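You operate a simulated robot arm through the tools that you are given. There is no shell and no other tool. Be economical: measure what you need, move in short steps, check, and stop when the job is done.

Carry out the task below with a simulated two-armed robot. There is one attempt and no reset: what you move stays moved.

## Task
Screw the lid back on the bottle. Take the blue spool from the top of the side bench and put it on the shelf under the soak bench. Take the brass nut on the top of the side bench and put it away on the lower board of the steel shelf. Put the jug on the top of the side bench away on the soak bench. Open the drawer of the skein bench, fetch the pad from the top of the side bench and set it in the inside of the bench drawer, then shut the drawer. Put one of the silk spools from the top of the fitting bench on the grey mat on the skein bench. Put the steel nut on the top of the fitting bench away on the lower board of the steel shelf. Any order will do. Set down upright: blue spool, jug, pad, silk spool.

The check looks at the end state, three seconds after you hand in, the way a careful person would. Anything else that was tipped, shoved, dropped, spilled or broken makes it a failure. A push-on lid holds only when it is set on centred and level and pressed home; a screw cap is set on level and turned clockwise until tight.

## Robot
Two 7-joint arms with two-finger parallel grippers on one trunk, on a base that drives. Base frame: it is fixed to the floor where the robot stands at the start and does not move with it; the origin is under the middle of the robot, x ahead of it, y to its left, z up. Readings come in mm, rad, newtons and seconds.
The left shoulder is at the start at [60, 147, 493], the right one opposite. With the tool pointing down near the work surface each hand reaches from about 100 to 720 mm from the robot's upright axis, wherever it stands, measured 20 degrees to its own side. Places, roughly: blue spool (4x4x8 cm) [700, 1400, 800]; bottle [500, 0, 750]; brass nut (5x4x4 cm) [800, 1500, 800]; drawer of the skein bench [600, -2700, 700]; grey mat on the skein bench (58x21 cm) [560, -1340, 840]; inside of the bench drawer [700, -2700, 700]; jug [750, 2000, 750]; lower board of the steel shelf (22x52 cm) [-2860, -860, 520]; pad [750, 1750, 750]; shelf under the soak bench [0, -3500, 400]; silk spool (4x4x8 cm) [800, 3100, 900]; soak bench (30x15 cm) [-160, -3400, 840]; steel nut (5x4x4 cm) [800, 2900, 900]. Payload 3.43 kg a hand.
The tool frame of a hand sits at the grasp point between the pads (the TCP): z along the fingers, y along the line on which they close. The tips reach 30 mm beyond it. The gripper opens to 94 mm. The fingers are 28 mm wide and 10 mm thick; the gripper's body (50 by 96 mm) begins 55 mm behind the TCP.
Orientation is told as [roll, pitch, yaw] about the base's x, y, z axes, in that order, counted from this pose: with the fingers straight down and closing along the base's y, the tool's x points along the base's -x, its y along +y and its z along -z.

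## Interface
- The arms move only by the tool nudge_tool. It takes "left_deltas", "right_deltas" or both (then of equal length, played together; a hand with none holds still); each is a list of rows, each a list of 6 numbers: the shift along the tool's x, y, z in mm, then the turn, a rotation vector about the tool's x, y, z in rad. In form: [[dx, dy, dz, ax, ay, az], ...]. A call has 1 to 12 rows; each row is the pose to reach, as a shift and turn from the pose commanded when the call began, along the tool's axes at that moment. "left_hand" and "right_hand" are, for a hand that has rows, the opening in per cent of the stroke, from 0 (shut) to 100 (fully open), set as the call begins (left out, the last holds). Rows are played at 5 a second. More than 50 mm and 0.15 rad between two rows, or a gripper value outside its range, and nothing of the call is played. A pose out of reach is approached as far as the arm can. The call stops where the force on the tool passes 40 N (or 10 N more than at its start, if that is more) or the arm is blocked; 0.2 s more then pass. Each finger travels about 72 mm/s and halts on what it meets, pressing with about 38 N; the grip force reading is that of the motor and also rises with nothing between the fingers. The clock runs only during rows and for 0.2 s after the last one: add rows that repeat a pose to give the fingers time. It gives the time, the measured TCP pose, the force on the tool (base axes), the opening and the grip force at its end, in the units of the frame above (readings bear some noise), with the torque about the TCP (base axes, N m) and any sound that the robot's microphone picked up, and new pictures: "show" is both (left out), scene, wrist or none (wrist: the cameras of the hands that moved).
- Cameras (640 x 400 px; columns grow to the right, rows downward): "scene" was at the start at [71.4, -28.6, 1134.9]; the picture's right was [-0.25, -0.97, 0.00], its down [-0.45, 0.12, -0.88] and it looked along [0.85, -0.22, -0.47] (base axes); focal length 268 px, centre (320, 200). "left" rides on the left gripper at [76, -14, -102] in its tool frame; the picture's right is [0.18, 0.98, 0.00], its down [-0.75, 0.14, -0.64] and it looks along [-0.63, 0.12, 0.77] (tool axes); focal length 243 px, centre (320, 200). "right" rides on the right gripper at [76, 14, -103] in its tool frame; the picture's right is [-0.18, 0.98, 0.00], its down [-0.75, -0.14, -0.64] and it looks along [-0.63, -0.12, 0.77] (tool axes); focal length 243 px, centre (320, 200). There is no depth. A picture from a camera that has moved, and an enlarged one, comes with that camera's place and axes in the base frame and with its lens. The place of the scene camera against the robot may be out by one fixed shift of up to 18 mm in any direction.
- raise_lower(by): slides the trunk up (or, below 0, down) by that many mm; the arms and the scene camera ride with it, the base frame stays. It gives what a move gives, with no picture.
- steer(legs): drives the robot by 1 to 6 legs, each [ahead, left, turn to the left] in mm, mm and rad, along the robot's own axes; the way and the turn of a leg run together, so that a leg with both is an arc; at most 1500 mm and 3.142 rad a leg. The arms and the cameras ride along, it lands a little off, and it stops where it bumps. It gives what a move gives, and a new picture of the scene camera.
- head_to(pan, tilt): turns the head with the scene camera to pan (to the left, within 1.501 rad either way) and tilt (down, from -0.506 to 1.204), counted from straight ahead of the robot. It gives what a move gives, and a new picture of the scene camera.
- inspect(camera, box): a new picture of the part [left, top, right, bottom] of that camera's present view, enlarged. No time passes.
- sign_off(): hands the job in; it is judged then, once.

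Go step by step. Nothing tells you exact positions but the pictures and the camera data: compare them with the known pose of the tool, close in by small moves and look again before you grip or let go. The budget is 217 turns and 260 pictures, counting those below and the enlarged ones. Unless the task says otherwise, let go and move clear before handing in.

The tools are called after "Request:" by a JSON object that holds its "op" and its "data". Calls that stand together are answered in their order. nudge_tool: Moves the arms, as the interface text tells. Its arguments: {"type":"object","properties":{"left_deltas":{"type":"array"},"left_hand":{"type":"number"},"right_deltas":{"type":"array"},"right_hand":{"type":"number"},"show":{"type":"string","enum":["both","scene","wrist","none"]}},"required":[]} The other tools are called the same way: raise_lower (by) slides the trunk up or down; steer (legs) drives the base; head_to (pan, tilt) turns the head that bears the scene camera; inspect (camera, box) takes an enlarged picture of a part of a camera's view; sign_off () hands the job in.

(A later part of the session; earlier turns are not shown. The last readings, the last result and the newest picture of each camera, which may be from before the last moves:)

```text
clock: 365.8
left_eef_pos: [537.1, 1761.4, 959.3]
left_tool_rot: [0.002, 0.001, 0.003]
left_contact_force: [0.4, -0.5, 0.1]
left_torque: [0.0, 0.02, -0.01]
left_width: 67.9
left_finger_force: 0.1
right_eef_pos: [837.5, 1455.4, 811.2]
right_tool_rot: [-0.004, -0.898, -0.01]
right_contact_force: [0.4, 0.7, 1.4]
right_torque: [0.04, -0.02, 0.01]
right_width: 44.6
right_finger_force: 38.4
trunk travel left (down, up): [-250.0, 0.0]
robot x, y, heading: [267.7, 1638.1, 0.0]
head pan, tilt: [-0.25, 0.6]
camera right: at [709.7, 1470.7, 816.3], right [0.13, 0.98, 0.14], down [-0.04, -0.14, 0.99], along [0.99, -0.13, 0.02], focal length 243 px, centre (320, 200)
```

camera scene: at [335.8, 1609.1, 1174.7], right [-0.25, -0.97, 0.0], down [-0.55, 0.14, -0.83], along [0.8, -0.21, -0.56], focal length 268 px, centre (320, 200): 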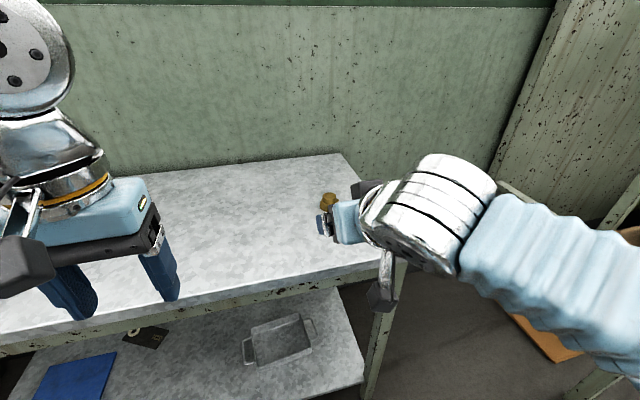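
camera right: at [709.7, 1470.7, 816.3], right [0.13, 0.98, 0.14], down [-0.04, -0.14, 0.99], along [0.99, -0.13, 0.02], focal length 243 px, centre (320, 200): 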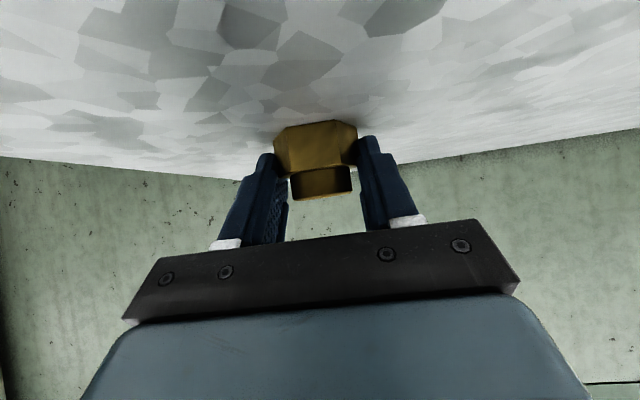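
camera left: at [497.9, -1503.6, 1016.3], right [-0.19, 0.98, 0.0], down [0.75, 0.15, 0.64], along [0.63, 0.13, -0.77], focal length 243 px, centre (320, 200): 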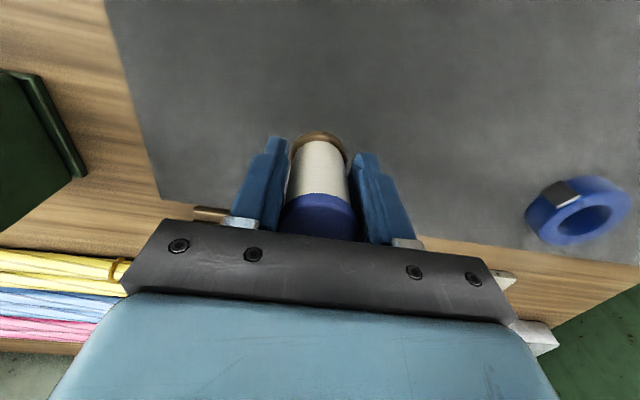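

Request:
{"op": "nudge_tool", "data": {"right_deltas": [[-20, 0, -16, 0, 0, 0], [-45, 0, -36, 0, 0, 0], [-70, 0, -56, 0, 0, 0], [-42, 0, -91, 0, 0, 0], [-14, 0, -126, 0, 0, 0], [14, 0, -161, 0, 0, 0], [42, 0, -196, 0, 0, 0], [70, 0, -231, 0, 0, 0], [95, 0, -262, 0, 0, 0]], "show": "wrist"}}

Request:
{"op": "steer", "data": {"legs": [[-200, 0, 0], [0, 1060, 0]]}}

```text
clock: 367.8
left_eef_pos: [536.9, 1762.3, 959.5]
left_tool_rot: [0.003, 0.001, 0.006]
left_contact_force: [-0.1, 0.4, 0.6]
left_torque: [-0.01, 0.02, 0.04]
left_width: 67.7
left_finger_force: 0.1
right_eef_pos: [574.5, 1457.8, 900.6]
right_tool_rot: [-0.004, -0.896, -0.011]
right_contact_force: [0.2, 0.2, -1.2]
right_torque: [-0.01, 0.04, -0.01]
right_width: 44.7
right_finger_force: 38.3
trunk travel left (down, up): [-250.0, 0.0]
robot x, y, heading: [265.0, 1634.5, -0.004]
head pan, tilt: [-0.25, 0.6]
camera right: at [446.5, 1471.6, 905.3], right [0.13, 0.98, 0.14], down [-0.03, -0.14, 0.99], along [0.99, -0.13, 0.02], focal length 243 px, centre (320, 200)
```

right: 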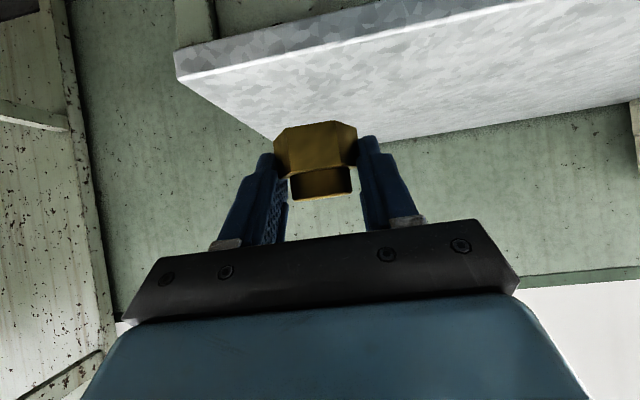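

```text
clock: 374.3
left_eef_pos: [333.6, 2792.4, 960.4]
left_tool_rot: [0.004, 0.002, 0.007]
left_contact_force: [0.1, 0.2, 0.1]
left_torque: [-0.02, 0.02, 0.01]
left_width: 67.7
left_finger_force: 0.1
right_eef_pos: [371.7, 2485.7, 900.1]
right_tool_rot: [-0.007, -0.9, -0.008]
right_contact_force: [-0.4, 0.7, -0.7]
right_torque: [0.02, 0.04, -0.02]
right_width: 44.9
right_finger_force: 38.3
trunk travel left (down, up): [-250.0, 0.0]
robot x, y, heading: [66.3, 2670.5, 0.001]
head pan, tilt: [-0.25, 0.6]
camera scene: at [133.2, 2639.5, 1174.7], right [-0.25, -0.97, 0.0], down [-0.55, 0.14, -0.83], along [0.8, -0.2, -0.56], focal length 268 px, centre (320, 200)
```

scene: 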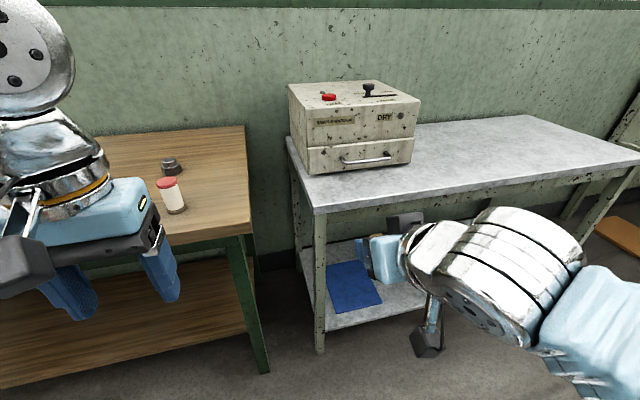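

Brass nut held. The red spool stands before the steel nut, so I'll approach that nut slanting in from the left. Reposition the robot.

Request:
{"op": "steer", "data": {"legs": [[0, 235, 0], [105, 0, 0]]}}

Request:
{"op": "nudge_tool", "data": {"left_deltas": [[-20, 10, 0, 0, 0, 0.12], [-40, 20, 0, 0, 0, 0.24], [-60, 30, 0, 0, 0, 0.36], [-80, 40, 0, 0, 0, 0.45]], "left_hand": 85, "show": "none"}}

Request:
{"op": "nudge_tool", "data": {"left_deltas": [[-10, 0, 0, 0, -0.13, 0], [-20, 0, 0, 0, -0.26, 0], [-30, 0, 5, 0, -0.39, 0], [-40, 0, 10, 0, -0.52, 0], [-50, 0, 15, 0, -0.65, 0], [-60, 0, 20, 0, -0.78, 0], [-70, 0, 25, 0, -0.9, 0]], "show": "wrist"}}

```text
clock: 376.9
left_eef_pos: [439.4, 3031.3, 958.7]
left_tool_rot: [0.005, 0.0, 0.005]
left_contact_force: [-0.5, 0.5, -0.7]
left_torque: [0.0, 0.0, 0.02]
left_width: 67.5
left_finger_force: 0.0
right_eef_pos: [478.7, 2725.4, 900.3]
right_tool_rot: [-0.005, -0.899, -0.014]
right_contact_force: [-0.9, 0.5, -1.4]
right_torque: [-0.02, 0.04, 0.01]
right_width: 44.8
right_finger_force: 38.5
trunk travel left (down, up): [-250.0, 0.0]
robot x, y, heading: [169.1, 2906.7, -0.002]
head pan, tilt: [-0.25, 0.6]
camera scene: at [239.2, 2879.3, 1174.7], right [-0.25, -0.97, 0.0], down [-0.55, 0.14, -0.83], along [0.8, -0.21, -0.56], focal length 268 px, centre (320, 200)
```

scene: 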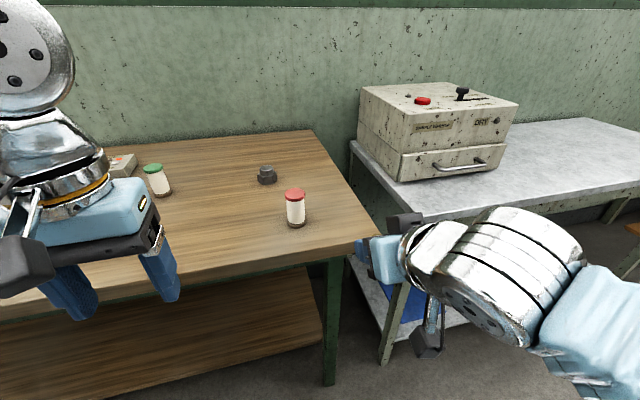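

```text
clock: 377.9
left_eef_pos: [519.8, 3072.3, 959.5]
left_tool_rot: [0.002, 0.001, -0.448]
left_contact_force: [-0.3, -0.1, 0.7]
left_torque: [0.02, 0.0, 0.01]
left_width: 79.6
left_finger_force: 0.1
right_eef_pos: [478.3, 2725.1, 900.0]
right_tool_rot: [-0.004, -0.898, -0.013]
right_contact_force: [-0.3, 0.4, -1.7]
right_torque: [0.0, 0.0, -0.03]
right_width: 44.7
right_finger_force: 38.1
trunk travel left (down, up): [-250.0, 0.0]
robot x, y, heading: [172.8, 2906.7, 0.002]
head pan, tilt: [-0.25, 0.6]
```

```text
clock: 379.5
left_eef_pos: [583.1, 3042.1, 936.3]
left_tool_rot: [0.003, -0.899, -0.448]
left_contact_force: [-0.2, 1.4, -0.3]
left_torque: [0.03, 0.01, 0.0]
left_width: 80.2
left_finger_force: 0.2
right_eef_pos: [478.4, 2725.4, 900.3]
right_tool_rot: [-0.006, -0.9, -0.012]
right_contact_force: [1.0, -1.1, -0.3]
right_torque: [-0.01, 0.0, 0.03]
right_width: 44.9
right_finger_force: 38.3
trunk travel left (down, up): [-250.0, 0.0]
robot x, y, heading: [172.1, 2906.3, -0.004]
head pan, tilt: [-0.25, 0.6]
camera left: at [463.2, 3085.4, 938.7], right [0.32, 0.94, -0.14], down [0.03, 0.14, 0.99], along [0.95, -0.32, 0.02], focal length 243 px, centre (320, 200)
```

left: 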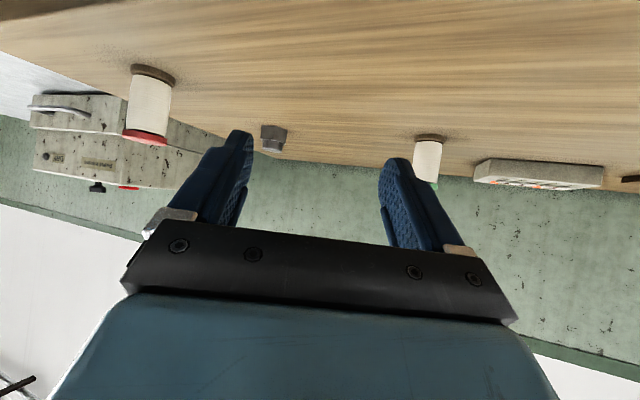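

Request:
{"op": "nudge_tool", "data": {"left_deltas": [[-23, -12, 34, 0, 0, 0], [-46, -24, 68, 0, 0, 0], [-69, -36, 102, 0, 0, 0], [-92, -48, 136, 0, 0, 0], [-114, -60, 170, 0, 0, 0], [-114, -60, 170, 0, 0, 0]], "left_hand": 85, "show": "wrist"}}

```text
clock: 380.9
left_eef_pos: [741.9, 2899.7, 917.7]
left_tool_rot: [0.004, -0.896, -0.45]
left_contact_force: [-0.7, -0.1, -0.4]
left_torque: [-0.02, 0.02, 0.01]
left_width: 80.0
left_finger_force: 0.0
right_eef_pos: [479.1, 2726.6, 900.1]
right_tool_rot: [-0.004, -0.898, -0.011]
right_contact_force: [-0.7, -0.8, -1.4]
right_torque: [0.0, 0.02, 0.03]
right_width: 44.6
right_finger_force: 38.3
trunk travel left (down, up): [-250.0, 0.0]
robot x, y, heading: [173.1, 2906.8, -0.01]
head pan, tilt: [-0.25, 0.6]
camera left: at [620.8, 2943.5, 922.3], right [0.32, 0.94, -0.14], down [0.03, 0.14, 0.99], along [0.95, -0.32, 0.02], focal length 243 px, centre (320, 200)
```

left: 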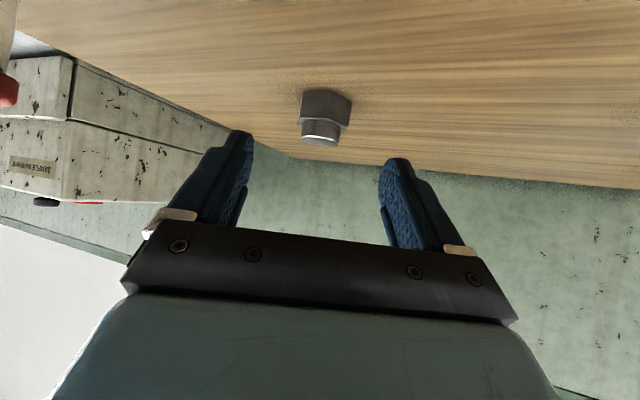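

Request:
{"op": "nudge_tool", "data": {"left_deltas": [[-1, 2, 28, 0, 0, 0], [-2, 3, 56, 0, 0, 0], [-3, 3, 78, 0, 0, 0], [-3, 3, 78, 0, 0, 0]], "left_hand": 85, "show": "wrist"}}

```text
clock: 381.9
left_eef_pos: [800.9, 2876.0, 872.6]
left_tool_rot: [0.003, -0.898, -0.449]
left_contact_force: [0.5, -0.1, -0.4]
left_torque: [-0.02, 0.03, 0.03]
left_width: 79.8
left_finger_force: 0.1
right_eef_pos: [478.6, 2725.9, 900.4]
right_tool_rot: [-0.004, -0.9, -0.012]
right_contact_force: [-0.2, 0.6, -1.8]
right_torque: [-0.03, -0.01, 0.01]
right_width: 44.7
right_finger_force: 38.2
trunk travel left (down, up): [-250.0, 0.0]
robot x, y, heading: [167.8, 2909.2, -0.007]
head pan, tilt: [-0.25, 0.6]
camera left: at [679.9, 2919.4, 876.9], right [0.32, 0.94, -0.14], down [0.03, 0.14, 0.99], along [0.95, -0.32, 0.02], focal length 243 px, centre (320, 200)
```

left: 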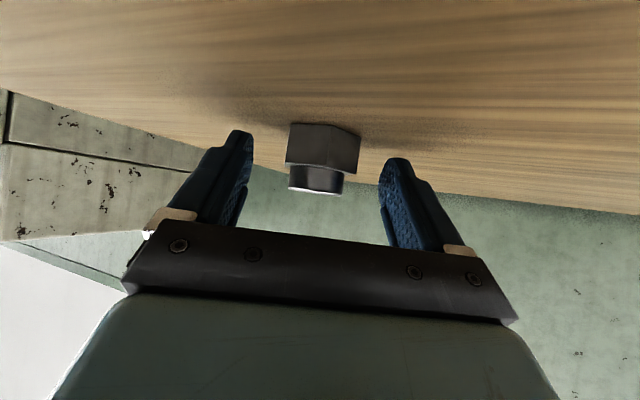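

Request:
{"op": "nudge_tool", "data": {"left_deltas": [[-2, 0, 5, 0, 0, 0], [-5, 0, 12, 0, 0, 0], [-5, 0, 12, 0, 0, 0]], "show": "none"}}

Request:
{"op": "nudge_tool", "data": {"left_deltas": [[0, 0, 0, 0, 0, 0], [0, 0, 0, 0, 0, 0], [0, 0, 0, 0, 0, 0], [0, 0, 0, 0, 0, 0]], "left_hand": 0, "show": "none"}}

Request:
{"op": "nudge_tool", "data": {"left_deltas": [[-20, 0, -16, 0, 0, 0], [-45, 0, -36, 0, 0, 0], [-70, 0, -56, 0, 0, 0], [-60, 0, -80, 0, 0, 0], [-45, 0, -120, 0, 0, 0], [-25, 0, -160, 0, 0, 0], [0, 0, -200, 0, 0, 0], [25, 0, -240, 0, 0, 0], [50, 0, -270, 0, 0, 0]], "show": "wrist"}}

```text
clock: 382.7
left_eef_pos: [810.5, 2870.4, 869.2]
left_tool_rot: [0.006, -0.899, -0.449]
left_contact_force: [-1.6, 1.1, 3.0]
left_torque: [-0.12, 0.07, -0.09]
left_width: 80.2
left_finger_force: 0.0
right_eef_pos: [477.7, 2726.7, 900.1]
right_tool_rot: [-0.007, -0.898, -0.01]
right_contact_force: [-0.6, -0.1, -2.0]
right_torque: [0.02, -0.01, 0.03]
right_width: 44.6
right_finger_force: 37.9
trunk travel left (down, up): [-250.0, 0.0]
robot x, y, heading: [172.3, 2907.9, -0.004]
head pan, tilt: [-0.25, 0.6]
```

```text
clock: 383.7
left_eef_pos: [811.7, 2870.3, 869.9]
left_tool_rot: [0.006, -0.898, -0.448]
left_contact_force: [0.5, -2.0, 5.9]
left_torque: [-0.14, -0.02, 0.0]
left_width: 39.1
left_finger_force: 38.0
right_eef_pos: [477.3, 2725.8, 899.7]
right_tool_rot: [-0.005, -0.898, -0.013]
right_contact_force: [0.0, 0.2, -2.0]
right_torque: [-0.02, 0.01, 0.01]
right_width: 44.6
right_finger_force: 37.9
trunk travel left (down, up): [-250.0, 0.0]
robot x, y, heading: [170.9, 2909.9, -0.002]
head pan, tilt: [-0.25, 0.6]
```

```text
clock: 385.7
left_eef_pos: [592.4, 2973.1, 999.1]
left_tool_rot: [0.002, -0.896, -0.448]
left_contact_force: [0.3, -0.2, -1.6]
left_torque: [0.0, 0.03, 0.01]
left_width: 39.3
left_finger_force: 37.8
right_eef_pos: [480.3, 2725.1, 900.7]
right_tool_rot: [-0.005, -0.901, -0.012]
right_contact_force: [-0.2, -0.3, -1.9]
right_torque: [-0.01, 0.04, 0.01]
right_width: 44.6
right_finger_force: 38.6
trunk travel left (down, up): [-250.0, 0.0]
robot x, y, heading: [170.8, 2906.2, -0.001]
head pan, tilt: [-0.25, 0.6]
camera left: at [473.0, 3016.9, 1003.5], right [0.32, 0.94, -0.14], down [0.03, 0.14, 0.99], along [0.95, -0.32, 0.01], focal length 243 px, centre (320, 200)
```

left: 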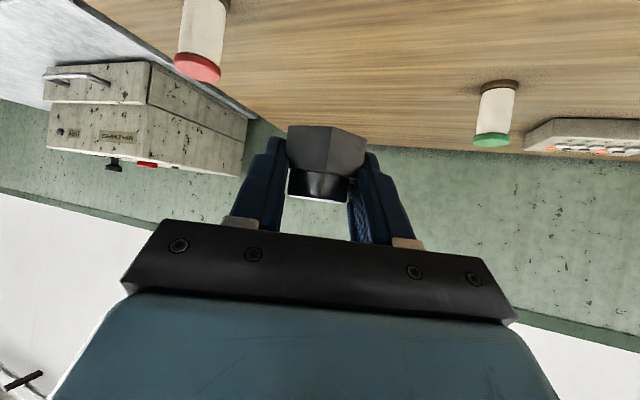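

Both nuts held. Now to the steel shelf across the hall: back off, go down the aisle and turn round to survey.

Request:
{"op": "steer", "data": {"legs": [[-600, 0, 0], [0, -1500, 0], [0, -1500, 0], [0, 0, 3.13]]}}

Request:
{"op": "head_to", "data": {"pan": 0.1, "tilt": 0.25}}

```text
clock: 410.4
left_eef_pos: [-859.2, -157.1, 1001.0]
left_tool_rot: [0.002, -0.896, 2.632]
left_contact_force: [0.1, 0.0, -1.5]
left_torque: [-0.02, -0.01, -0.03]
left_width: 39.2
left_finger_force: 38.0
right_eef_pos: [-727.0, 83.7, 899.5]
right_tool_rot: [-0.006, -0.9, 3.067]
right_contact_force: [-0.1, 0.4, -1.5]
right_torque: [0.0, -0.04, -0.01]
right_width: 44.5
right_finger_force: 38.1
trunk travel left (down, up): [-250.0, 0.0]
robot x, y, heading: [-431.2, -114.6, 3.082]
head pan, tilt: [-0.25, 0.6]
camera scene: at [-473.1, -96.9, 1174.7], right [0.31, 0.95, 0.0], down [0.54, -0.17, -0.82], along [-0.78, 0.26, -0.57], focal length 268 px, centre (320, 200)
```

scene: 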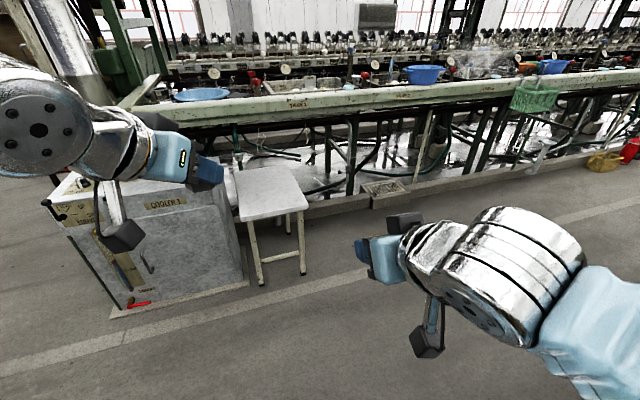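

```text
clock: 411.3
left_eef_pos: [-857.1, -157.7, 999.6]
left_tool_rot: [0.005, -0.896, 2.632]
left_contact_force: [0.5, -0.2, -0.8]
left_torque: [0.01, -0.02, -0.03]
left_width: 39.4
left_finger_force: 38.4
right_eef_pos: [-728.0, 83.3, 899.6]
right_tool_rot: [-0.005, -0.9, 3.069]
right_contact_force: [0.0, 0.3, -2.1]
right_torque: [0.01, -0.02, -0.01]
right_width: 44.5
right_finger_force: 37.7
trunk travel left (down, up): [-250.0, 0.0]
robot x, y, heading: [-431.3, -119.2, 3.078]
head pan, tilt: [0.099, 0.25]
camera scene: at [-482.4, -127.4, 1206.8], right [-0.03, 1.0, 0.0], down [0.25, 0.01, -0.97], along [-0.97, -0.03, -0.25], focal length 268 px, centre (320, 200)
```

scene: 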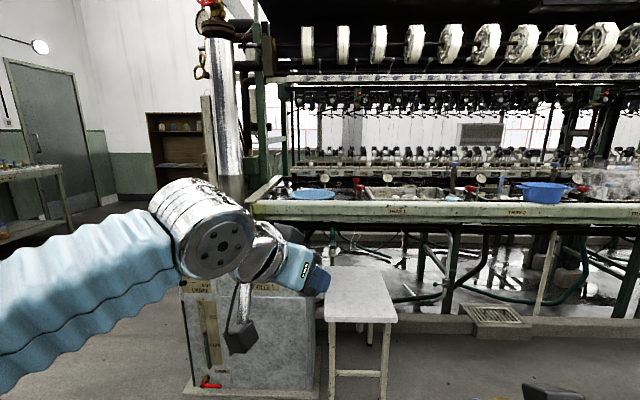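

The shelf lies beyond the machine's end to the left. I'll go round by the south side.

Request:
{"op": "steer", "data": {"legs": [[0, 1500, 0.06], [700, 200, 0]]}}

Request:
{"op": "head_to", "data": {"pan": -0.35, "tilt": 0.3}}

```text
clock: 422.3
left_eef_pos: [-1603.2, -1887.1, 1000.0]
left_tool_rot: [0.002, -0.899, 2.701]
left_contact_force: [-0.2, -0.1, -2.5]
left_torque: [-0.03, -0.02, -0.01]
left_width: 39.1
left_finger_force: 38.2
right_eef_pos: [-1492.2, -1639.9, 899.3]
right_tool_rot: [-0.006, -0.9, 3.137]
right_contact_force: [0.4, -1.3, -1.1]
right_torque: [0.01, -0.01, -0.01]
right_width: 44.2
right_finger_force: 38.0
trunk travel left (down, up): [-250.0, 0.0]
robot x, y, heading: [-1182.7, -1819.5, -3.138]
head pan, tilt: [0.099, 0.25]
camera scene: at [-1232.2, -1834.6, 1206.9], right [-0.1, 0.99, 0.0], down [0.25, 0.03, -0.97], along [-0.96, -0.1, -0.25], focal length 268 px, centre (320, 200)
```

scene: 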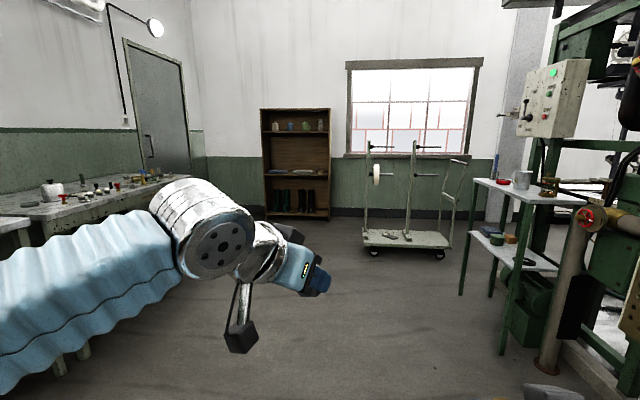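

```text
clock: 423.2
left_eef_pos: [-1604.2, -1888.9, 999.6]
left_tool_rot: [0.003, -0.898, 2.7]
left_contact_force: [0.2, -0.5, -0.7]
left_torque: [-0.03, -0.01, 0.03]
left_width: 38.9
left_finger_force: 38.1
right_eef_pos: [-1491.0, -1640.5, 899.8]
right_tool_rot: [-0.006, -0.899, 3.136]
right_contact_force: [0.2, 0.7, -1.3]
right_torque: [0.01, 0.0, 0.04]
right_width: 44.3
right_finger_force: 37.8
trunk travel left (down, up): [-250.0, 0.0]
robot x, y, heading: [-1180.1, -1821.9, -3.142]
head pan, tilt: [-0.351, 0.3]
camera scene: at [-1227.2, -1793.3, 1202.2], right [0.34, 0.94, 0.0], down [0.28, -0.1, -0.96], along [-0.9, 0.32, -0.3], focal length 268 px, centre (320, 200)
```

scene: 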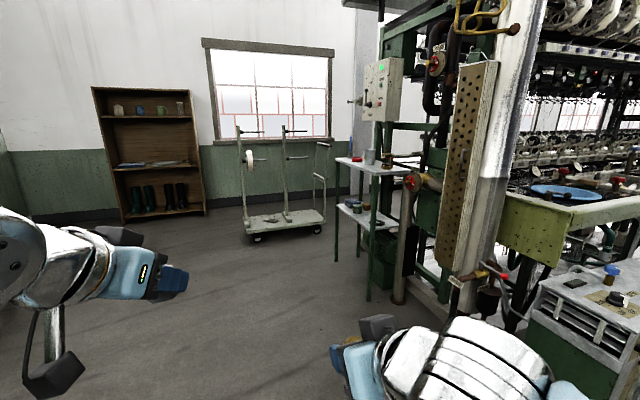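

The steel shelf is the two-board rack by the machine, open toward -y (front legs near (-2570, -969) and (-3104, -980)). Drive in front of it and face it.

Request:
{"op": "steer", "data": {"legs": [[1450, 0, 0], [170, 0, 0], [0, 0, -1.57]]}}

Request:
{"op": "head_to", "data": {"pan": 0.0, "tilt": 0.5}}

```text
clock: 435.1
left_eef_pos: [-2867.7, -1432.2, 1000.9]
left_tool_rot: [0.002, -0.896, 1.182]
left_contact_force: [0.0, 0.6, -1.1]
left_torque: [-0.02, -0.02, -0.01]
left_width: 39.2
left_finger_force: 38.1
right_eef_pos: [-2613.6, -1529.9, 899.1]
right_tool_rot: [-0.004, -0.899, 1.619]
right_contact_force: [-0.6, -0.7, -1.4]
right_torque: [-0.03, 0.0, -0.01]
right_width: 44.2
right_finger_force: 38.1
trunk travel left (down, up): [-250.0, 0.0]
robot x, y, heading: [-2776.5, -1849.5, 1.627]
head pan, tilt: [-0.351, 0.3]
camera scene: at [-2734.5, -1795.3, 1202.2], right [0.96, -0.29, 0.0], down [-0.09, -0.28, -0.96], along [0.28, 0.91, -0.3], focal length 268 px, centre (320, 200)
```

scene: 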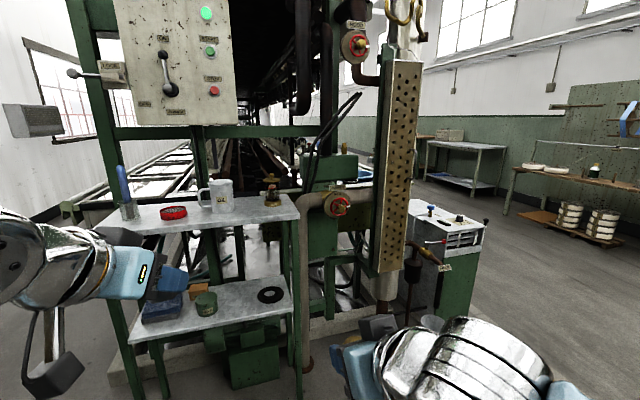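

```text
clock: 435.9
left_eef_pos: [-2867.3, -1431.4, 999.9]
left_tool_rot: [0.005, -0.896, 1.181]
left_contact_force: [0.4, 0.3, -1.1]
left_torque: [-0.02, 0.03, 0.05]
left_width: 39.3
left_finger_force: 37.9
right_eef_pos: [-2613.9, -1530.8, 899.7]
right_tool_rot: [-0.006, -0.898, 1.618]
right_contact_force: [0.6, 0.1, -1.5]
right_torque: [-0.02, 0.03, -0.01]
right_width: 43.9
right_finger_force: 38.0
trunk travel left (down, up): [-250.0, 0.0]
robot x, y, heading: [-2776.8, -1850.4, 1.626]
head pan, tilt: [0.0, 0.499]
camera scene: at [-2766.6, -1793.8, 1183.8], right [1.0, 0.06, 0.0], down [0.03, -0.48, -0.88], along [-0.05, 0.88, -0.48], focal length 268 px, centre (320, 200)
```

scene: 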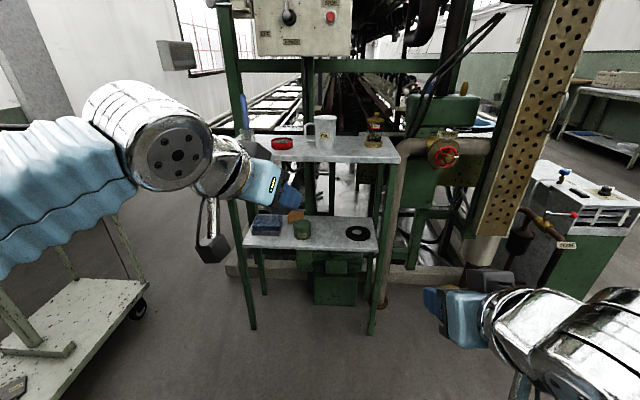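

The free patch on the lower board is between the green cup and the black disc, about (-2780, -850). I'll put one nut at the rear and one in front of it. First line up, straighten the left hand and lower the trunk.

Request:
{"op": "steer", "data": {"legs": [[370, -112, -0.055]]}}

Request:
{"op": "nudge_tool", "data": {"left_deltas": [[0, 0, 0, -0.087, 0, -0.069], [0, 0, 0, -0.174, 0, -0.138], [0, 0, 0, -0.261, 0, -0.207], [0, 0, 0, -0.348, 0, -0.276]], "show": "none"}}

Request:
{"op": "raise_lower", "data": {"by": -245}}

```text
clock: 438.4
left_eef_pos: [-2742.7, -1051.0, 999.9]
left_tool_rot: [0.005, -0.897, 1.127]
left_contact_force: [0.4, -0.2, -1.3]
left_torque: [0.03, 0.02, -0.02]
left_width: 39.3
left_finger_force: 37.6
right_eef_pos: [-2494.1, -1164.8, 900.1]
right_tool_rot: [-0.005, -0.898, 1.565]
right_contact_force: [-0.1, -0.3, -0.7]
right_torque: [-0.01, -0.02, -0.03]
right_width: 44.1
right_finger_force: 38.3
trunk travel left (down, up): [-250.0, 0.0]
robot x, y, heading: [-2674.7, -1472.3, 1.57]
head pan, tilt: [0.0, 0.499]
camera scene: at [-2660.3, -1418.3, 1183.8], right [1.0, 0.0, 0.0], down [0.0, -0.48, -0.88], along [0.0, 0.88, -0.48], focal length 268 px, centre (320, 200)
```

scene: 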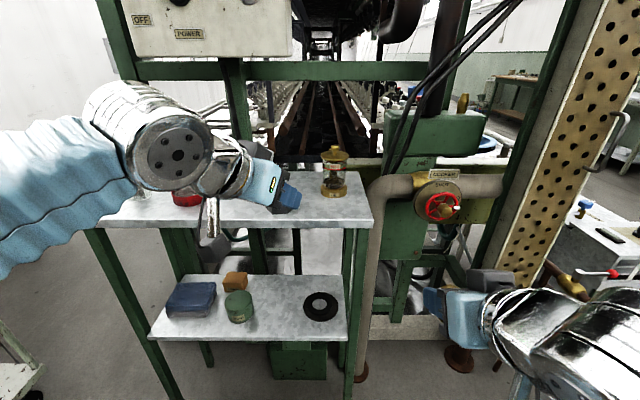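

```text
clock: 439.4
left_eef_pos: [-2742.0, -1051.4, 1000.5]
left_tool_rot: [0.004, -0.9, 1.574]
left_contact_force: [-0.4, 0.2, -1.7]
left_torque: [-0.02, -0.04, 0.02]
left_width: 39.3
left_finger_force: 38.9
right_eef_pos: [-2494.1, -1164.4, 900.4]
right_tool_rot: [-0.005, -0.899, 1.567]
right_contact_force: [0.2, -1.2, -1.5]
right_torque: [-0.04, -0.01, 0.0]
right_width: 44.0
right_finger_force: 37.8
trunk travel left (down, up): [-250.0, 0.0]
robot x, y, heading: [-2673.3, -1475.7, 1.571]
head pan, tilt: [0.0, 0.499]
```

```text
clock: 441.9
left_eef_pos: [-2742.2, -1051.6, 755.1]
left_tool_rot: [0.004, -0.901, 1.57]
left_contact_force: [-1.1, -0.4, -1.2]
left_torque: [-0.02, 0.01, 0.01]
left_width: 39.4
left_finger_force: 38.7
right_eef_pos: [-2492.9, -1164.2, 655.0]
right_tool_rot: [-0.006, -0.899, 1.566]
right_contact_force: [0.6, -0.5, -1.1]
right_torque: [0.0, 0.0, 0.02]
right_width: 44.2
right_finger_force: 37.8
trunk travel left (down, up): [-5.0, 245.0]
robot x, y, heading: [-2673.3, -1475.8, 1.572]
head pan, tilt: [0.0, 0.499]
```

Request:
{"op": "nudge_tool", "data": {"left_deltas": [[32, 10, 22, 0, 0, 0], [64, 20, 44, 0, 0, 0], [96, 31, 66, 0, 0, 0], [127, 41, 88, 0, 0, 0], [127, 41, 88, 0, 0, 0]], "show": "both"}}

```text
clock: 443.1
left_eef_pos: [-2782.1, -1061.1, 603.1]
left_tool_rot: [0.006, -0.9, 1.57]
left_contact_force: [-0.8, 0.0, -1.2]
left_torque: [-0.02, 0.01, 0.03]
left_width: 39.4
left_finger_force: 38.1
right_eef_pos: [-2493.1, -1165.4, 654.7]
right_tool_rot: [-0.006, -0.899, 1.566]
right_contact_force: [0.2, 0.0, -2.1]
right_torque: [-0.03, 0.01, 0.02]
right_width: 44.2
right_finger_force: 37.4
trunk travel left (down, up): [-5.0, 245.0]
robot x, y, heading: [-2668.6, -1474.1, 1.57]
head pan, tilt: [0.0, 0.499]
camera scene: at [-2660.3, -1418.3, 938.8], right [1.0, 0.0, 0.0], down [0.0, -0.48, -0.88], along [0.0, 0.88, -0.48], focal length 268 px, centre (320, 200)
camera left: at [-2766.5, -1187.4, 606.1], right [-0.98, -0.12, -0.14], down [-0.14, -0.03, 0.99], along [-0.12, 0.99, 0.02], focal length 243 px, centre (320, 200)
```

scene: 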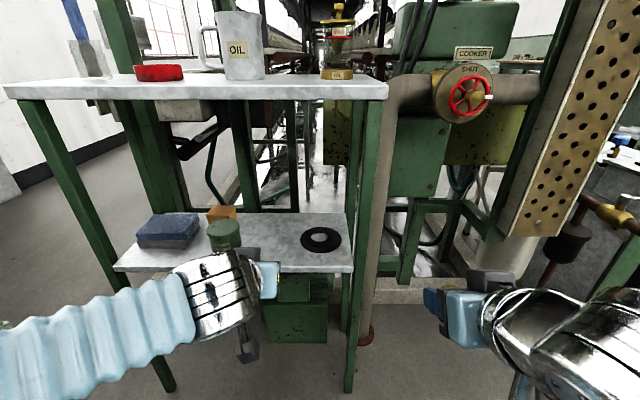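
left: 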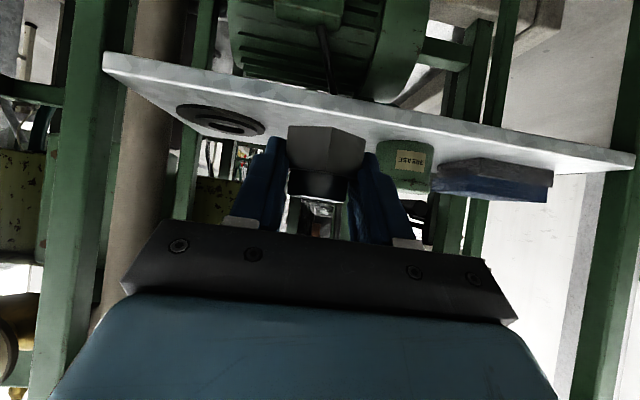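

Request:
{"op": "nudge_tool", "data": {"left_deltas": [[0, 15, 0, 0, 0, 0], [0, 15, 0, 0, 0, 0]], "show": "none"}}

Request:
{"op": "steer", "data": {"legs": [[150, 0, 0]]}}

Request:
{"op": "inspect", "data": {"camera": "left", "box": [0, 0, 640, 400]}}

```text
clock: 443.7
left_eef_pos: [-2797.8, -1062.2, 601.7]
left_tool_rot: [0.006, -0.898, 1.571]
left_contact_force: [0.3, 0.1, -1.9]
left_torque: [0.0, -0.03, 0.01]
left_width: 39.3
left_finger_force: 37.8
right_eef_pos: [-2494.6, -1164.1, 654.8]
right_tool_rot: [-0.005, -0.898, 1.566]
right_contact_force: [-0.8, 0.1, -1.6]
right_torque: [0.0, 0.01, -0.01]
right_width: 43.8
right_finger_force: 38.4
trunk travel left (down, up): [-5.0, 245.0]
robot x, y, heading: [-2674.7, -1478.0, 1.573]
head pan, tilt: [0.0, 0.499]
```

```text
clock: 445.1
left_eef_pos: [-2798.4, -913.1, 603.0]
left_tool_rot: [0.006, -0.898, 1.574]
left_contact_force: [0.2, 0.9, -2.3]
left_torque: [-0.04, 0.03, -0.02]
left_width: 39.3
left_finger_force: 38.0
right_eef_pos: [-2494.3, -1014.4, 655.2]
right_tool_rot: [-0.006, -0.899, 1.568]
right_contact_force: [-0.6, 1.0, -1.6]
right_torque: [0.01, 0.0, -0.02]
right_width: 43.8
right_finger_force: 38.1
trunk travel left (down, up): [-5.0, 245.0]
robot x, y, heading: [-2669.8, -1319.8, 1.576]
head pan, tilt: [0.0, 0.499]
camera scene: at [-2661.0, -1267.6, 938.8], right [1.0, 0.0, 0.0], down [0.0, -0.48, -0.88], along [0.0, 0.88, -0.48], focal length 268 px, centre (320, 200)
```

scene: 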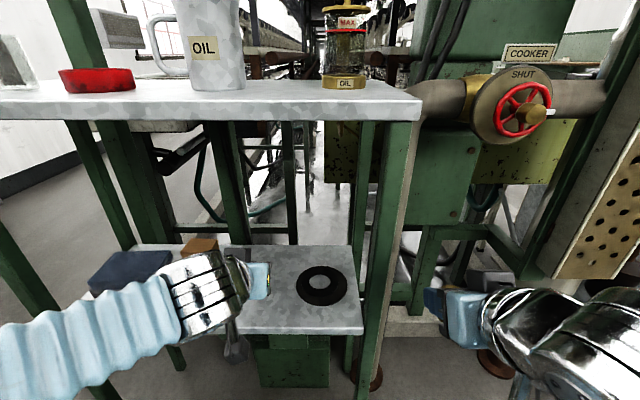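

```text
1.00 times, centred on (320, 200) of left (not enlarged: the box is as wide or as high as the picture)
camera zoom: at [-2781.9, -1037.7, 605.7], right [-0.98, -0.12, -0.14], down [-0.14, -0.03, 0.99], along [-0.12, 0.99, 0.02], focal length 243 px, centre (320, 200)
```

zoom: 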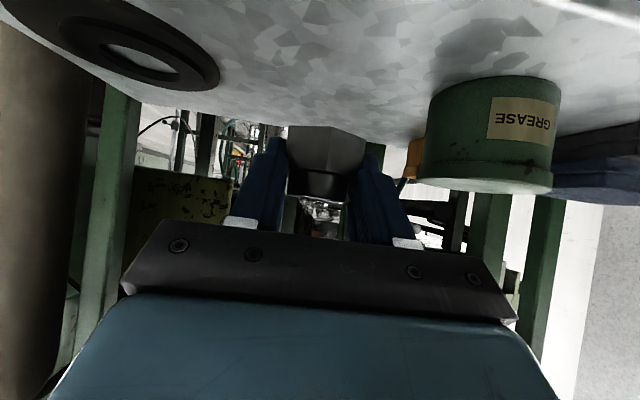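

Request:
{"op": "nudge_tool", "data": {"left_deltas": [[-14, -8, 31, 0, 0, 0], [-28, -8, 62, 0, 0, 0], [-41, -8, 92, 0, 0, 0], [-41, -8, 92, 0, 0, 0]], "show": "wrist"}}

```text
clock: 446.1
left_eef_pos: [-2791.5, -814.7, 575.9]
left_tool_rot: [0.006, -0.901, 1.572]
left_contact_force: [0.3, -0.7, -1.6]
left_torque: [-0.02, 0.03, 0.02]
left_width: 38.9
left_finger_force: 38.3
right_eef_pos: [-2495.3, -1014.3, 656.1]
right_tool_rot: [-0.005, -0.899, 1.566]
right_contact_force: [-0.3, 0.2, -2.2]
right_torque: [-0.02, -0.02, 0.01]
right_width: 43.7
right_finger_force: 38.1
trunk travel left (down, up): [-5.0, 245.0]
robot x, y, heading: [-2674.0, -1324.1, 1.576]
head pan, tilt: [0.0, 0.499]
camera left: at [-2774.0, -941.5, 579.0], right [-0.98, -0.12, -0.14], down [-0.14, -0.03, 0.99], along [-0.12, 0.99, 0.02], focal length 243 px, centre (320, 200)
```

left: 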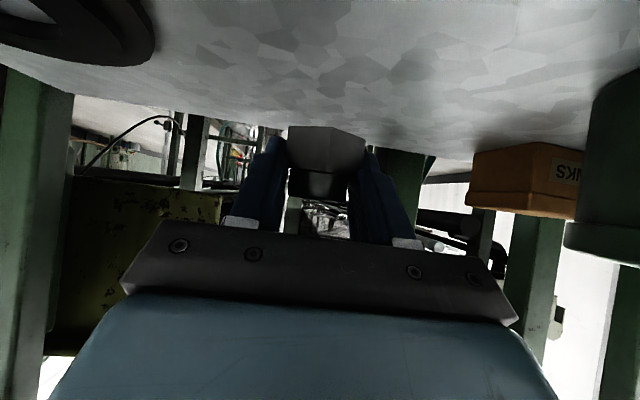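

Request:
{"op": "nudge_tool", "data": {"left_deltas": [[4, 0, 3, 0, 0, 0], [8, 0, 6.2, 0, 0, 0], [11, 0, 8.7, 0, 0, 0], [13, 0, 10.3, 0, 0, 0], [15, 0, 11.8, 0, 0, 0], [17, 0, 13.4, 0, 0, 0], [19, 0, 15, 0, 0, 0], [21, 0, 16.6, 0, 0, 0], [23, 0, 18.2, 0, 0, 0]], "show": "none"}}

```text
clock: 447.8
left_eef_pos: [-2790.4, -812.7, 558.9]
left_tool_rot: [0.004, -0.915, 1.575]
left_contact_force: [-0.5, 1.8, 12.6]
left_torque: [-0.13, 0.02, -0.01]
left_width: 39.3
left_finger_force: 38.2
right_eef_pos: [-2495.8, -1013.9, 654.0]
right_tool_rot: [-0.006, -0.896, 1.567]
right_contact_force: [-0.3, -0.3, -2.2]
right_torque: [0.0, -0.02, 0.02]
right_width: 43.6
right_finger_force: 38.6
trunk travel left (down, up): [-5.0, 245.0]
robot x, y, heading: [-2673.5, -1320.1, 1.577]
head pan, tilt: [0.0, 0.499]
stopped in row 8 (left hand): the force on the tool passed its limit at 43 N (the readings are from after the stop); the commanded pose is now the measured one
```

Request:
{"op": "nudge_tool", "data": {"left_deltas": [[-0.8, 0, -0.6, 0, 0, 0], [-0.8, 0, -0.6, 0, 0, 0], [-0.8, 0, -0.6, 0, 0, 0]], "left_hand": 62, "show": "none"}}

Request:
{"op": "nudge_tool", "data": {"left_deltas": [[0, 0, -12, 0, 0, 0], [0, 0, -35, 0, 0, 0], [0, 0, -65, 0, 0, 0], [10, 0, -105, 0, 0, 0], [30, 0, -145, 0, 0, 0], [50, 0, -185, 0, 0, 0]], "show": "wrist"}}

```text
clock: 448.6
left_eef_pos: [-2792.8, -812.8, 559.1]
left_tool_rot: [0.004, -0.912, 1.574]
left_contact_force: [-12.7, 3.1, 17.3]
left_torque: [0.36, -0.11, 0.28]
left_width: 51.3
left_finger_force: 0.2
right_eef_pos: [-2495.7, -1013.7, 656.6]
right_tool_rot: [-0.005, -0.9, 1.566]
right_contact_force: [0.0, 0.8, -1.4]
right_torque: [-0.02, 0.01, -0.03]
right_width: 43.8
right_finger_force: 37.7
trunk travel left (down, up): [-5.0, 245.0]
robot x, y, heading: [-2671.4, -1323.1, 1.575]
head pan, tilt: [0.0, 0.499]
```

```text
clock: 450.0
left_eef_pos: [-2789.9, -989.9, 632.6]
left_tool_rot: [0.006, -0.908, 1.572]
left_contact_force: [0.6, 0.4, 0.0]
left_torque: [0.01, -0.01, 0.01]
left_width: 58.2
left_finger_force: 0.0
right_eef_pos: [-2495.5, -1013.4, 654.0]
right_tool_rot: [-0.005, -0.898, 1.567]
right_contact_force: [-0.8, 0.7, -1.4]
right_torque: [0.02, 0.01, -0.02]
right_width: 43.7
right_finger_force: 38.0
trunk travel left (down, up): [-5.0, 245.0]
robot x, y, heading: [-2670.6, -1321.3, 1.578]
head pan, tilt: [0.0, 0.499]
camera left: at [-2773.6, -1116.0, 635.1], right [-0.98, -0.12, -0.14], down [-0.14, -0.04, 0.99], along [-0.12, 0.99, 0.03], focal length 243 px, centre (320, 200)
```

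left: 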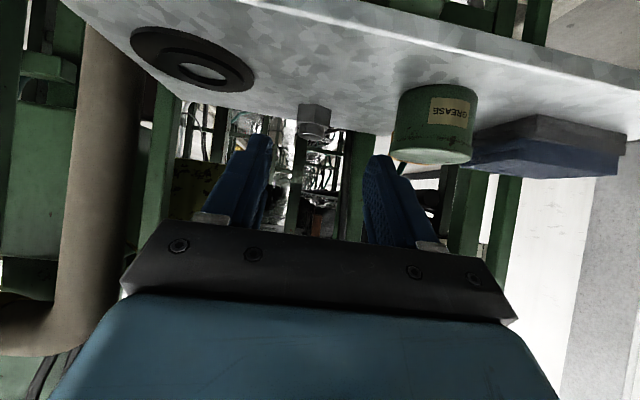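

Steel nut stands on the lower board. Now shift for the right hand with the brass nut.

Request:
{"op": "steer", "data": {"legs": [[-210, 0, 0], [0, 225, 0]]}}

Request:
{"op": "nudge_tool", "data": {"right_deltas": [[10, 16, 8, 0, 0, 0], [20, 32, 16, 0, 0, 0], [30, 48, 24, 0, 0, 0], [39, 58, 31, 0, 0, 0]], "left_deltas": [[-20, 0, -40, 0, 0, 0], [-40, 10, -80, 0, 0, 0], [-50, 20, -100, 0, 0, 0], [-60, 30, -110, 0, 0, 0]], "show": "none"}}

Request:
{"op": "inspect", "data": {"camera": "right", "box": [0, 0, 640, 400]}}

```text
clock: 452.9
left_eef_pos: [-3014.4, -1201.8, 633.5]
left_tool_rot: [0.003, -0.909, 1.571]
left_contact_force: [0.9, -0.6, -0.2]
left_torque: [0.0, -0.01, 0.01]
left_width: 58.3
left_finger_force: 0.0
right_eef_pos: [-2719.1, -1227.9, 654.5]
right_tool_rot: [-0.004, -0.897, 1.564]
right_contact_force: [-0.5, -0.1, -1.8]
right_torque: [-0.01, -0.02, -0.03]
right_width: 43.5
right_finger_force: 38.6
trunk travel left (down, up): [-5.0, 245.0]
robot x, y, heading: [-2898.9, -1537.5, 1.572]
head pan, tilt: [0.0, 0.499]
camera scene: at [-2886.6, -1480.5, 938.8], right [1.0, 0.0, 0.0], down [0.0, -0.48, -0.88], along [0.0, 0.88, -0.48], focal length 268 px, centre (320, 200)
```

scene: 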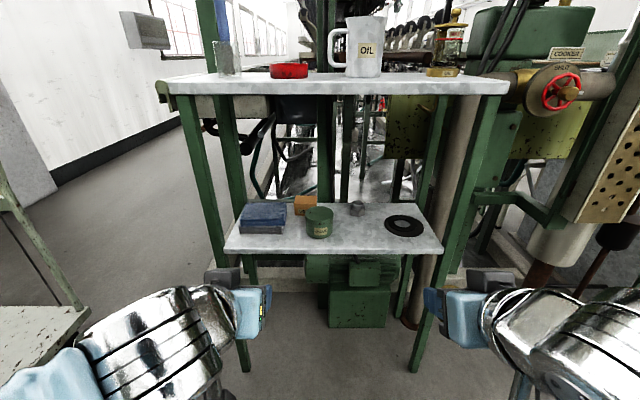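

```text
clock: 453.9
left_eef_pos: [-3045.3, -1252.1, 748.8]
left_tool_rot: [0.005, -0.909, 1.568]
left_contact_force: [-0.2, 0.4, 0.6]
left_torque: [0.01, 0.01, 0.0]
left_width: 58.1
left_finger_force: 0.1
right_eef_pos: [-2778.8, -1227.1, 605.0]
right_tool_rot: [-0.002, -0.898, 1.561]
right_contact_force: [0.6, 0.1, -2.4]
right_torque: [0.01, 0.02, 0.02]
right_width: 43.6
right_finger_force: 37.9
trunk travel left (down, up): [-5.0, 245.0]
robot x, y, heading: [-2897.3, -1533.8, 1.573]
head pan, tilt: [0.0, 0.499]
```

```text
1.00 times, centred on (320, 200) of right (not enlarged: the box is as wide or as high as the picture)
camera zoom: at [-2795.0, -1355.3, 610.4], right [-0.98, 0.13, 0.14], down [0.14, -0.03, 0.99], along [0.13, 0.99, 0.02], focal length 243 px, centre (320, 200)
```

zoom: 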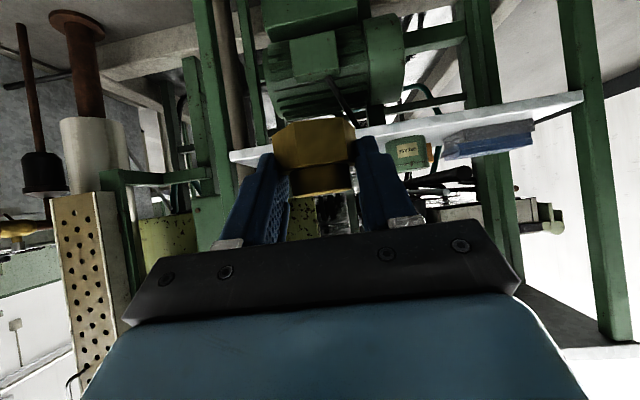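

Request:
{"op": "nudge_tool", "data": {"left_deltas": [[25, 0, -32, 0, 0, 0], [50, 0, -64, 0, 0, 0], [74, -20, -95, 0, 0, 0]], "right_deltas": [[0, 3, 0, 0, 0, 0], [0, 6, 0, 0, 0, 0], [0, 9, 0, 0, 0, 0]], "show": "none"}}

Request:
{"op": "steer", "data": {"legs": [[230, 0, 0]]}}

Request:
{"op": "inspect", "data": {"camera": "right", "box": [0, 0, 640, 400]}}

```text
clock: 454.7
left_eef_pos: [-3027.1, -1372.4, 746.6]
left_tool_rot: [0.004, -0.908, 1.573]
left_contact_force: [0.1, -1.1, -0.3]
left_torque: [0.01, 0.01, 0.02]
left_width: 58.3
left_finger_force: 0.0
right_eef_pos: [-2787.0, -1226.5, 604.3]
right_tool_rot: [-0.004, -0.901, 1.563]
right_contact_force: [-0.2, 0.3, -2.0]
right_torque: [-0.01, 0.03, 0.01]
right_width: 43.2
right_finger_force: 38.2
trunk travel left (down, up): [-5.0, 245.0]
robot x, y, heading: [-2899.8, -1535.3, 1.574]
head pan, tilt: [0.0, 0.499]
```

```text
clock: 456.4
left_eef_pos: [-3027.7, -1142.4, 746.7]
left_tool_rot: [0.004, -0.909, 1.572]
left_contact_force: [-0.4, 0.1, -0.5]
left_torque: [0.0, 0.0, -0.03]
left_width: 58.6
left_finger_force: 0.1
right_eef_pos: [-2787.4, -995.9, 605.0]
right_tool_rot: [-0.007, -0.9, 1.566]
right_contact_force: [-0.3, -0.8, -1.3]
right_torque: [0.02, -0.02, 0.0]
right_width: 43.0
right_finger_force: 37.9
trunk travel left (down, up): [-5.0, 245.0]
robot x, y, heading: [-2900.4, -1307.2, 1.574]
head pan, tilt: [0.0, 0.499]
camera scene: at [-2887.3, -1250.4, 938.8], right [1.0, 0.0, 0.0], down [0.0, -0.48, -0.88], along [0.0, 0.88, -0.48], focal length 268 px, centre (320, 200)
```

scene: 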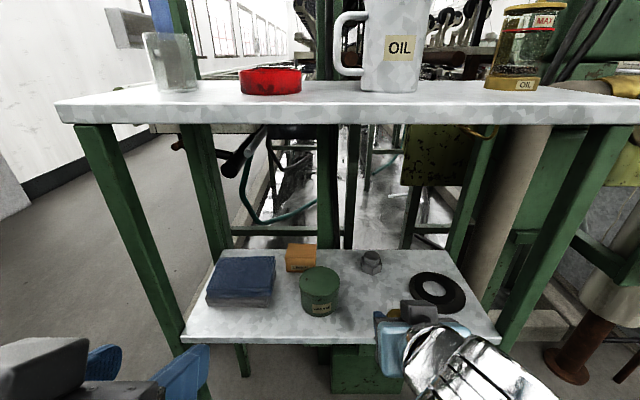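

```text
1.00 times, centred on (320, 200) of right (not enlarged: the box is as wide or as high as the picture)
camera zoom: at [-2804.1, -1124.3, 610.3], right [-0.98, 0.12, 0.14], down [0.14, -0.03, 0.99], along [0.13, 0.99, 0.02], focal length 243 px, centre (320, 200)
```

zoom: 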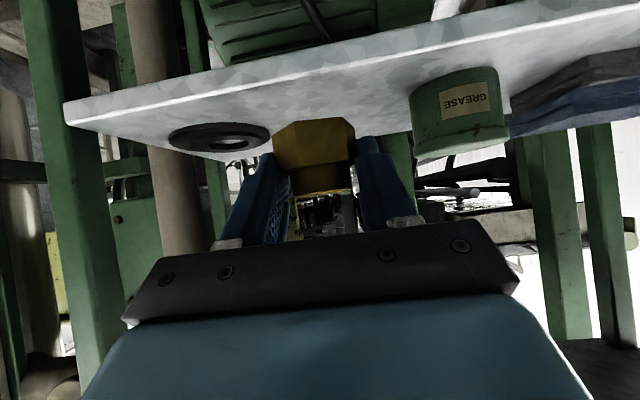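

Request:
{"op": "nudge_tool", "data": {"right_deltas": [[-13, 0, 30, 0, 0, 0], [-26, 0, 60, 0, 0, 0], [-38, 0, 87, 0, 0, 0], [-38, 0, 87, 0, 0, 0]], "show": "wrist"}}

```text
clock: 457.4
left_eef_pos: [-3028.3, -1141.7, 747.5]
left_tool_rot: [0.004, -0.909, 1.573]
left_contact_force: [0.6, -0.2, 0.4]
left_torque: [-0.04, -0.05, -0.02]
left_width: 58.3
left_finger_force: 0.1
right_eef_pos: [-2787.4, -902.9, 581.2]
right_tool_rot: [-0.006, -0.899, 1.565]
right_contact_force: [0.0, -0.5, -1.5]
right_torque: [-0.03, 0.04, 0.01]
right_width: 43.2
right_finger_force: 37.7
trunk travel left (down, up): [-5.0, 245.0]
robot x, y, heading: [-2901.8, -1305.5, 1.573]
head pan, tilt: [0.0, 0.499]
camera right: at [-2803.0, -1030.8, 586.2], right [-0.98, 0.12, 0.14], down [0.14, -0.03, 0.99], along [0.13, 0.99, 0.02], focal length 243 px, centre (320, 200)
```

right: 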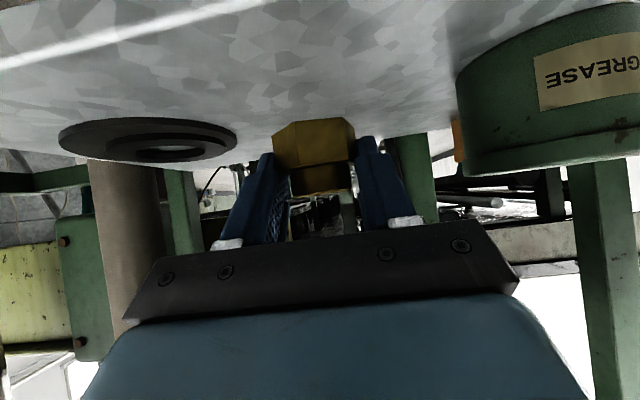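

Request:
{"op": "nudge_tool", "data": {"right_deltas": [[5, 0, 4, 0, 0, 0], [10, 0, 8, 0, 0, 0], [13, 0, 10.3, 0, 0, 0], [15, 0, 11.9, 0, 0, 0], [17, 0, 13.5, 0, 0, 0], [19, 0, 15, 0, 0, 0], [21, 0, 16.7, 0, 0, 0], [23, 0, 18.3, 0, 0, 0], [25, 0, 19.8, 0, 0, 0]], "show": "none"}}

```text
clock: 459.0
left_eef_pos: [-3029.2, -1142.5, 746.9]
left_tool_rot: [0.003, -0.909, 1.573]
left_contact_force: [0.0, -0.5, -0.8]
left_torque: [-0.04, -0.03, 0.02]
left_width: 58.3
left_finger_force: 0.1
right_eef_pos: [-2788.0, -902.9, 559.9]
right_tool_rot: [-0.002, -0.912, 1.566]
right_contact_force: [0.3, 0.9, 13.4]
right_torque: [-0.12, -0.01, -0.01]
right_width: 39.2
right_finger_force: 37.7
trunk travel left (down, up): [-5.0, 245.0]
robot x, y, heading: [-2898.6, -1306.2, 1.576]
head pan, tilt: [0.0, 0.499]
stopped in row 7 (right hand): the force on the tool passed its limit at 45 N (the readings are from after the stop); the commanded pose is now the measured one
```

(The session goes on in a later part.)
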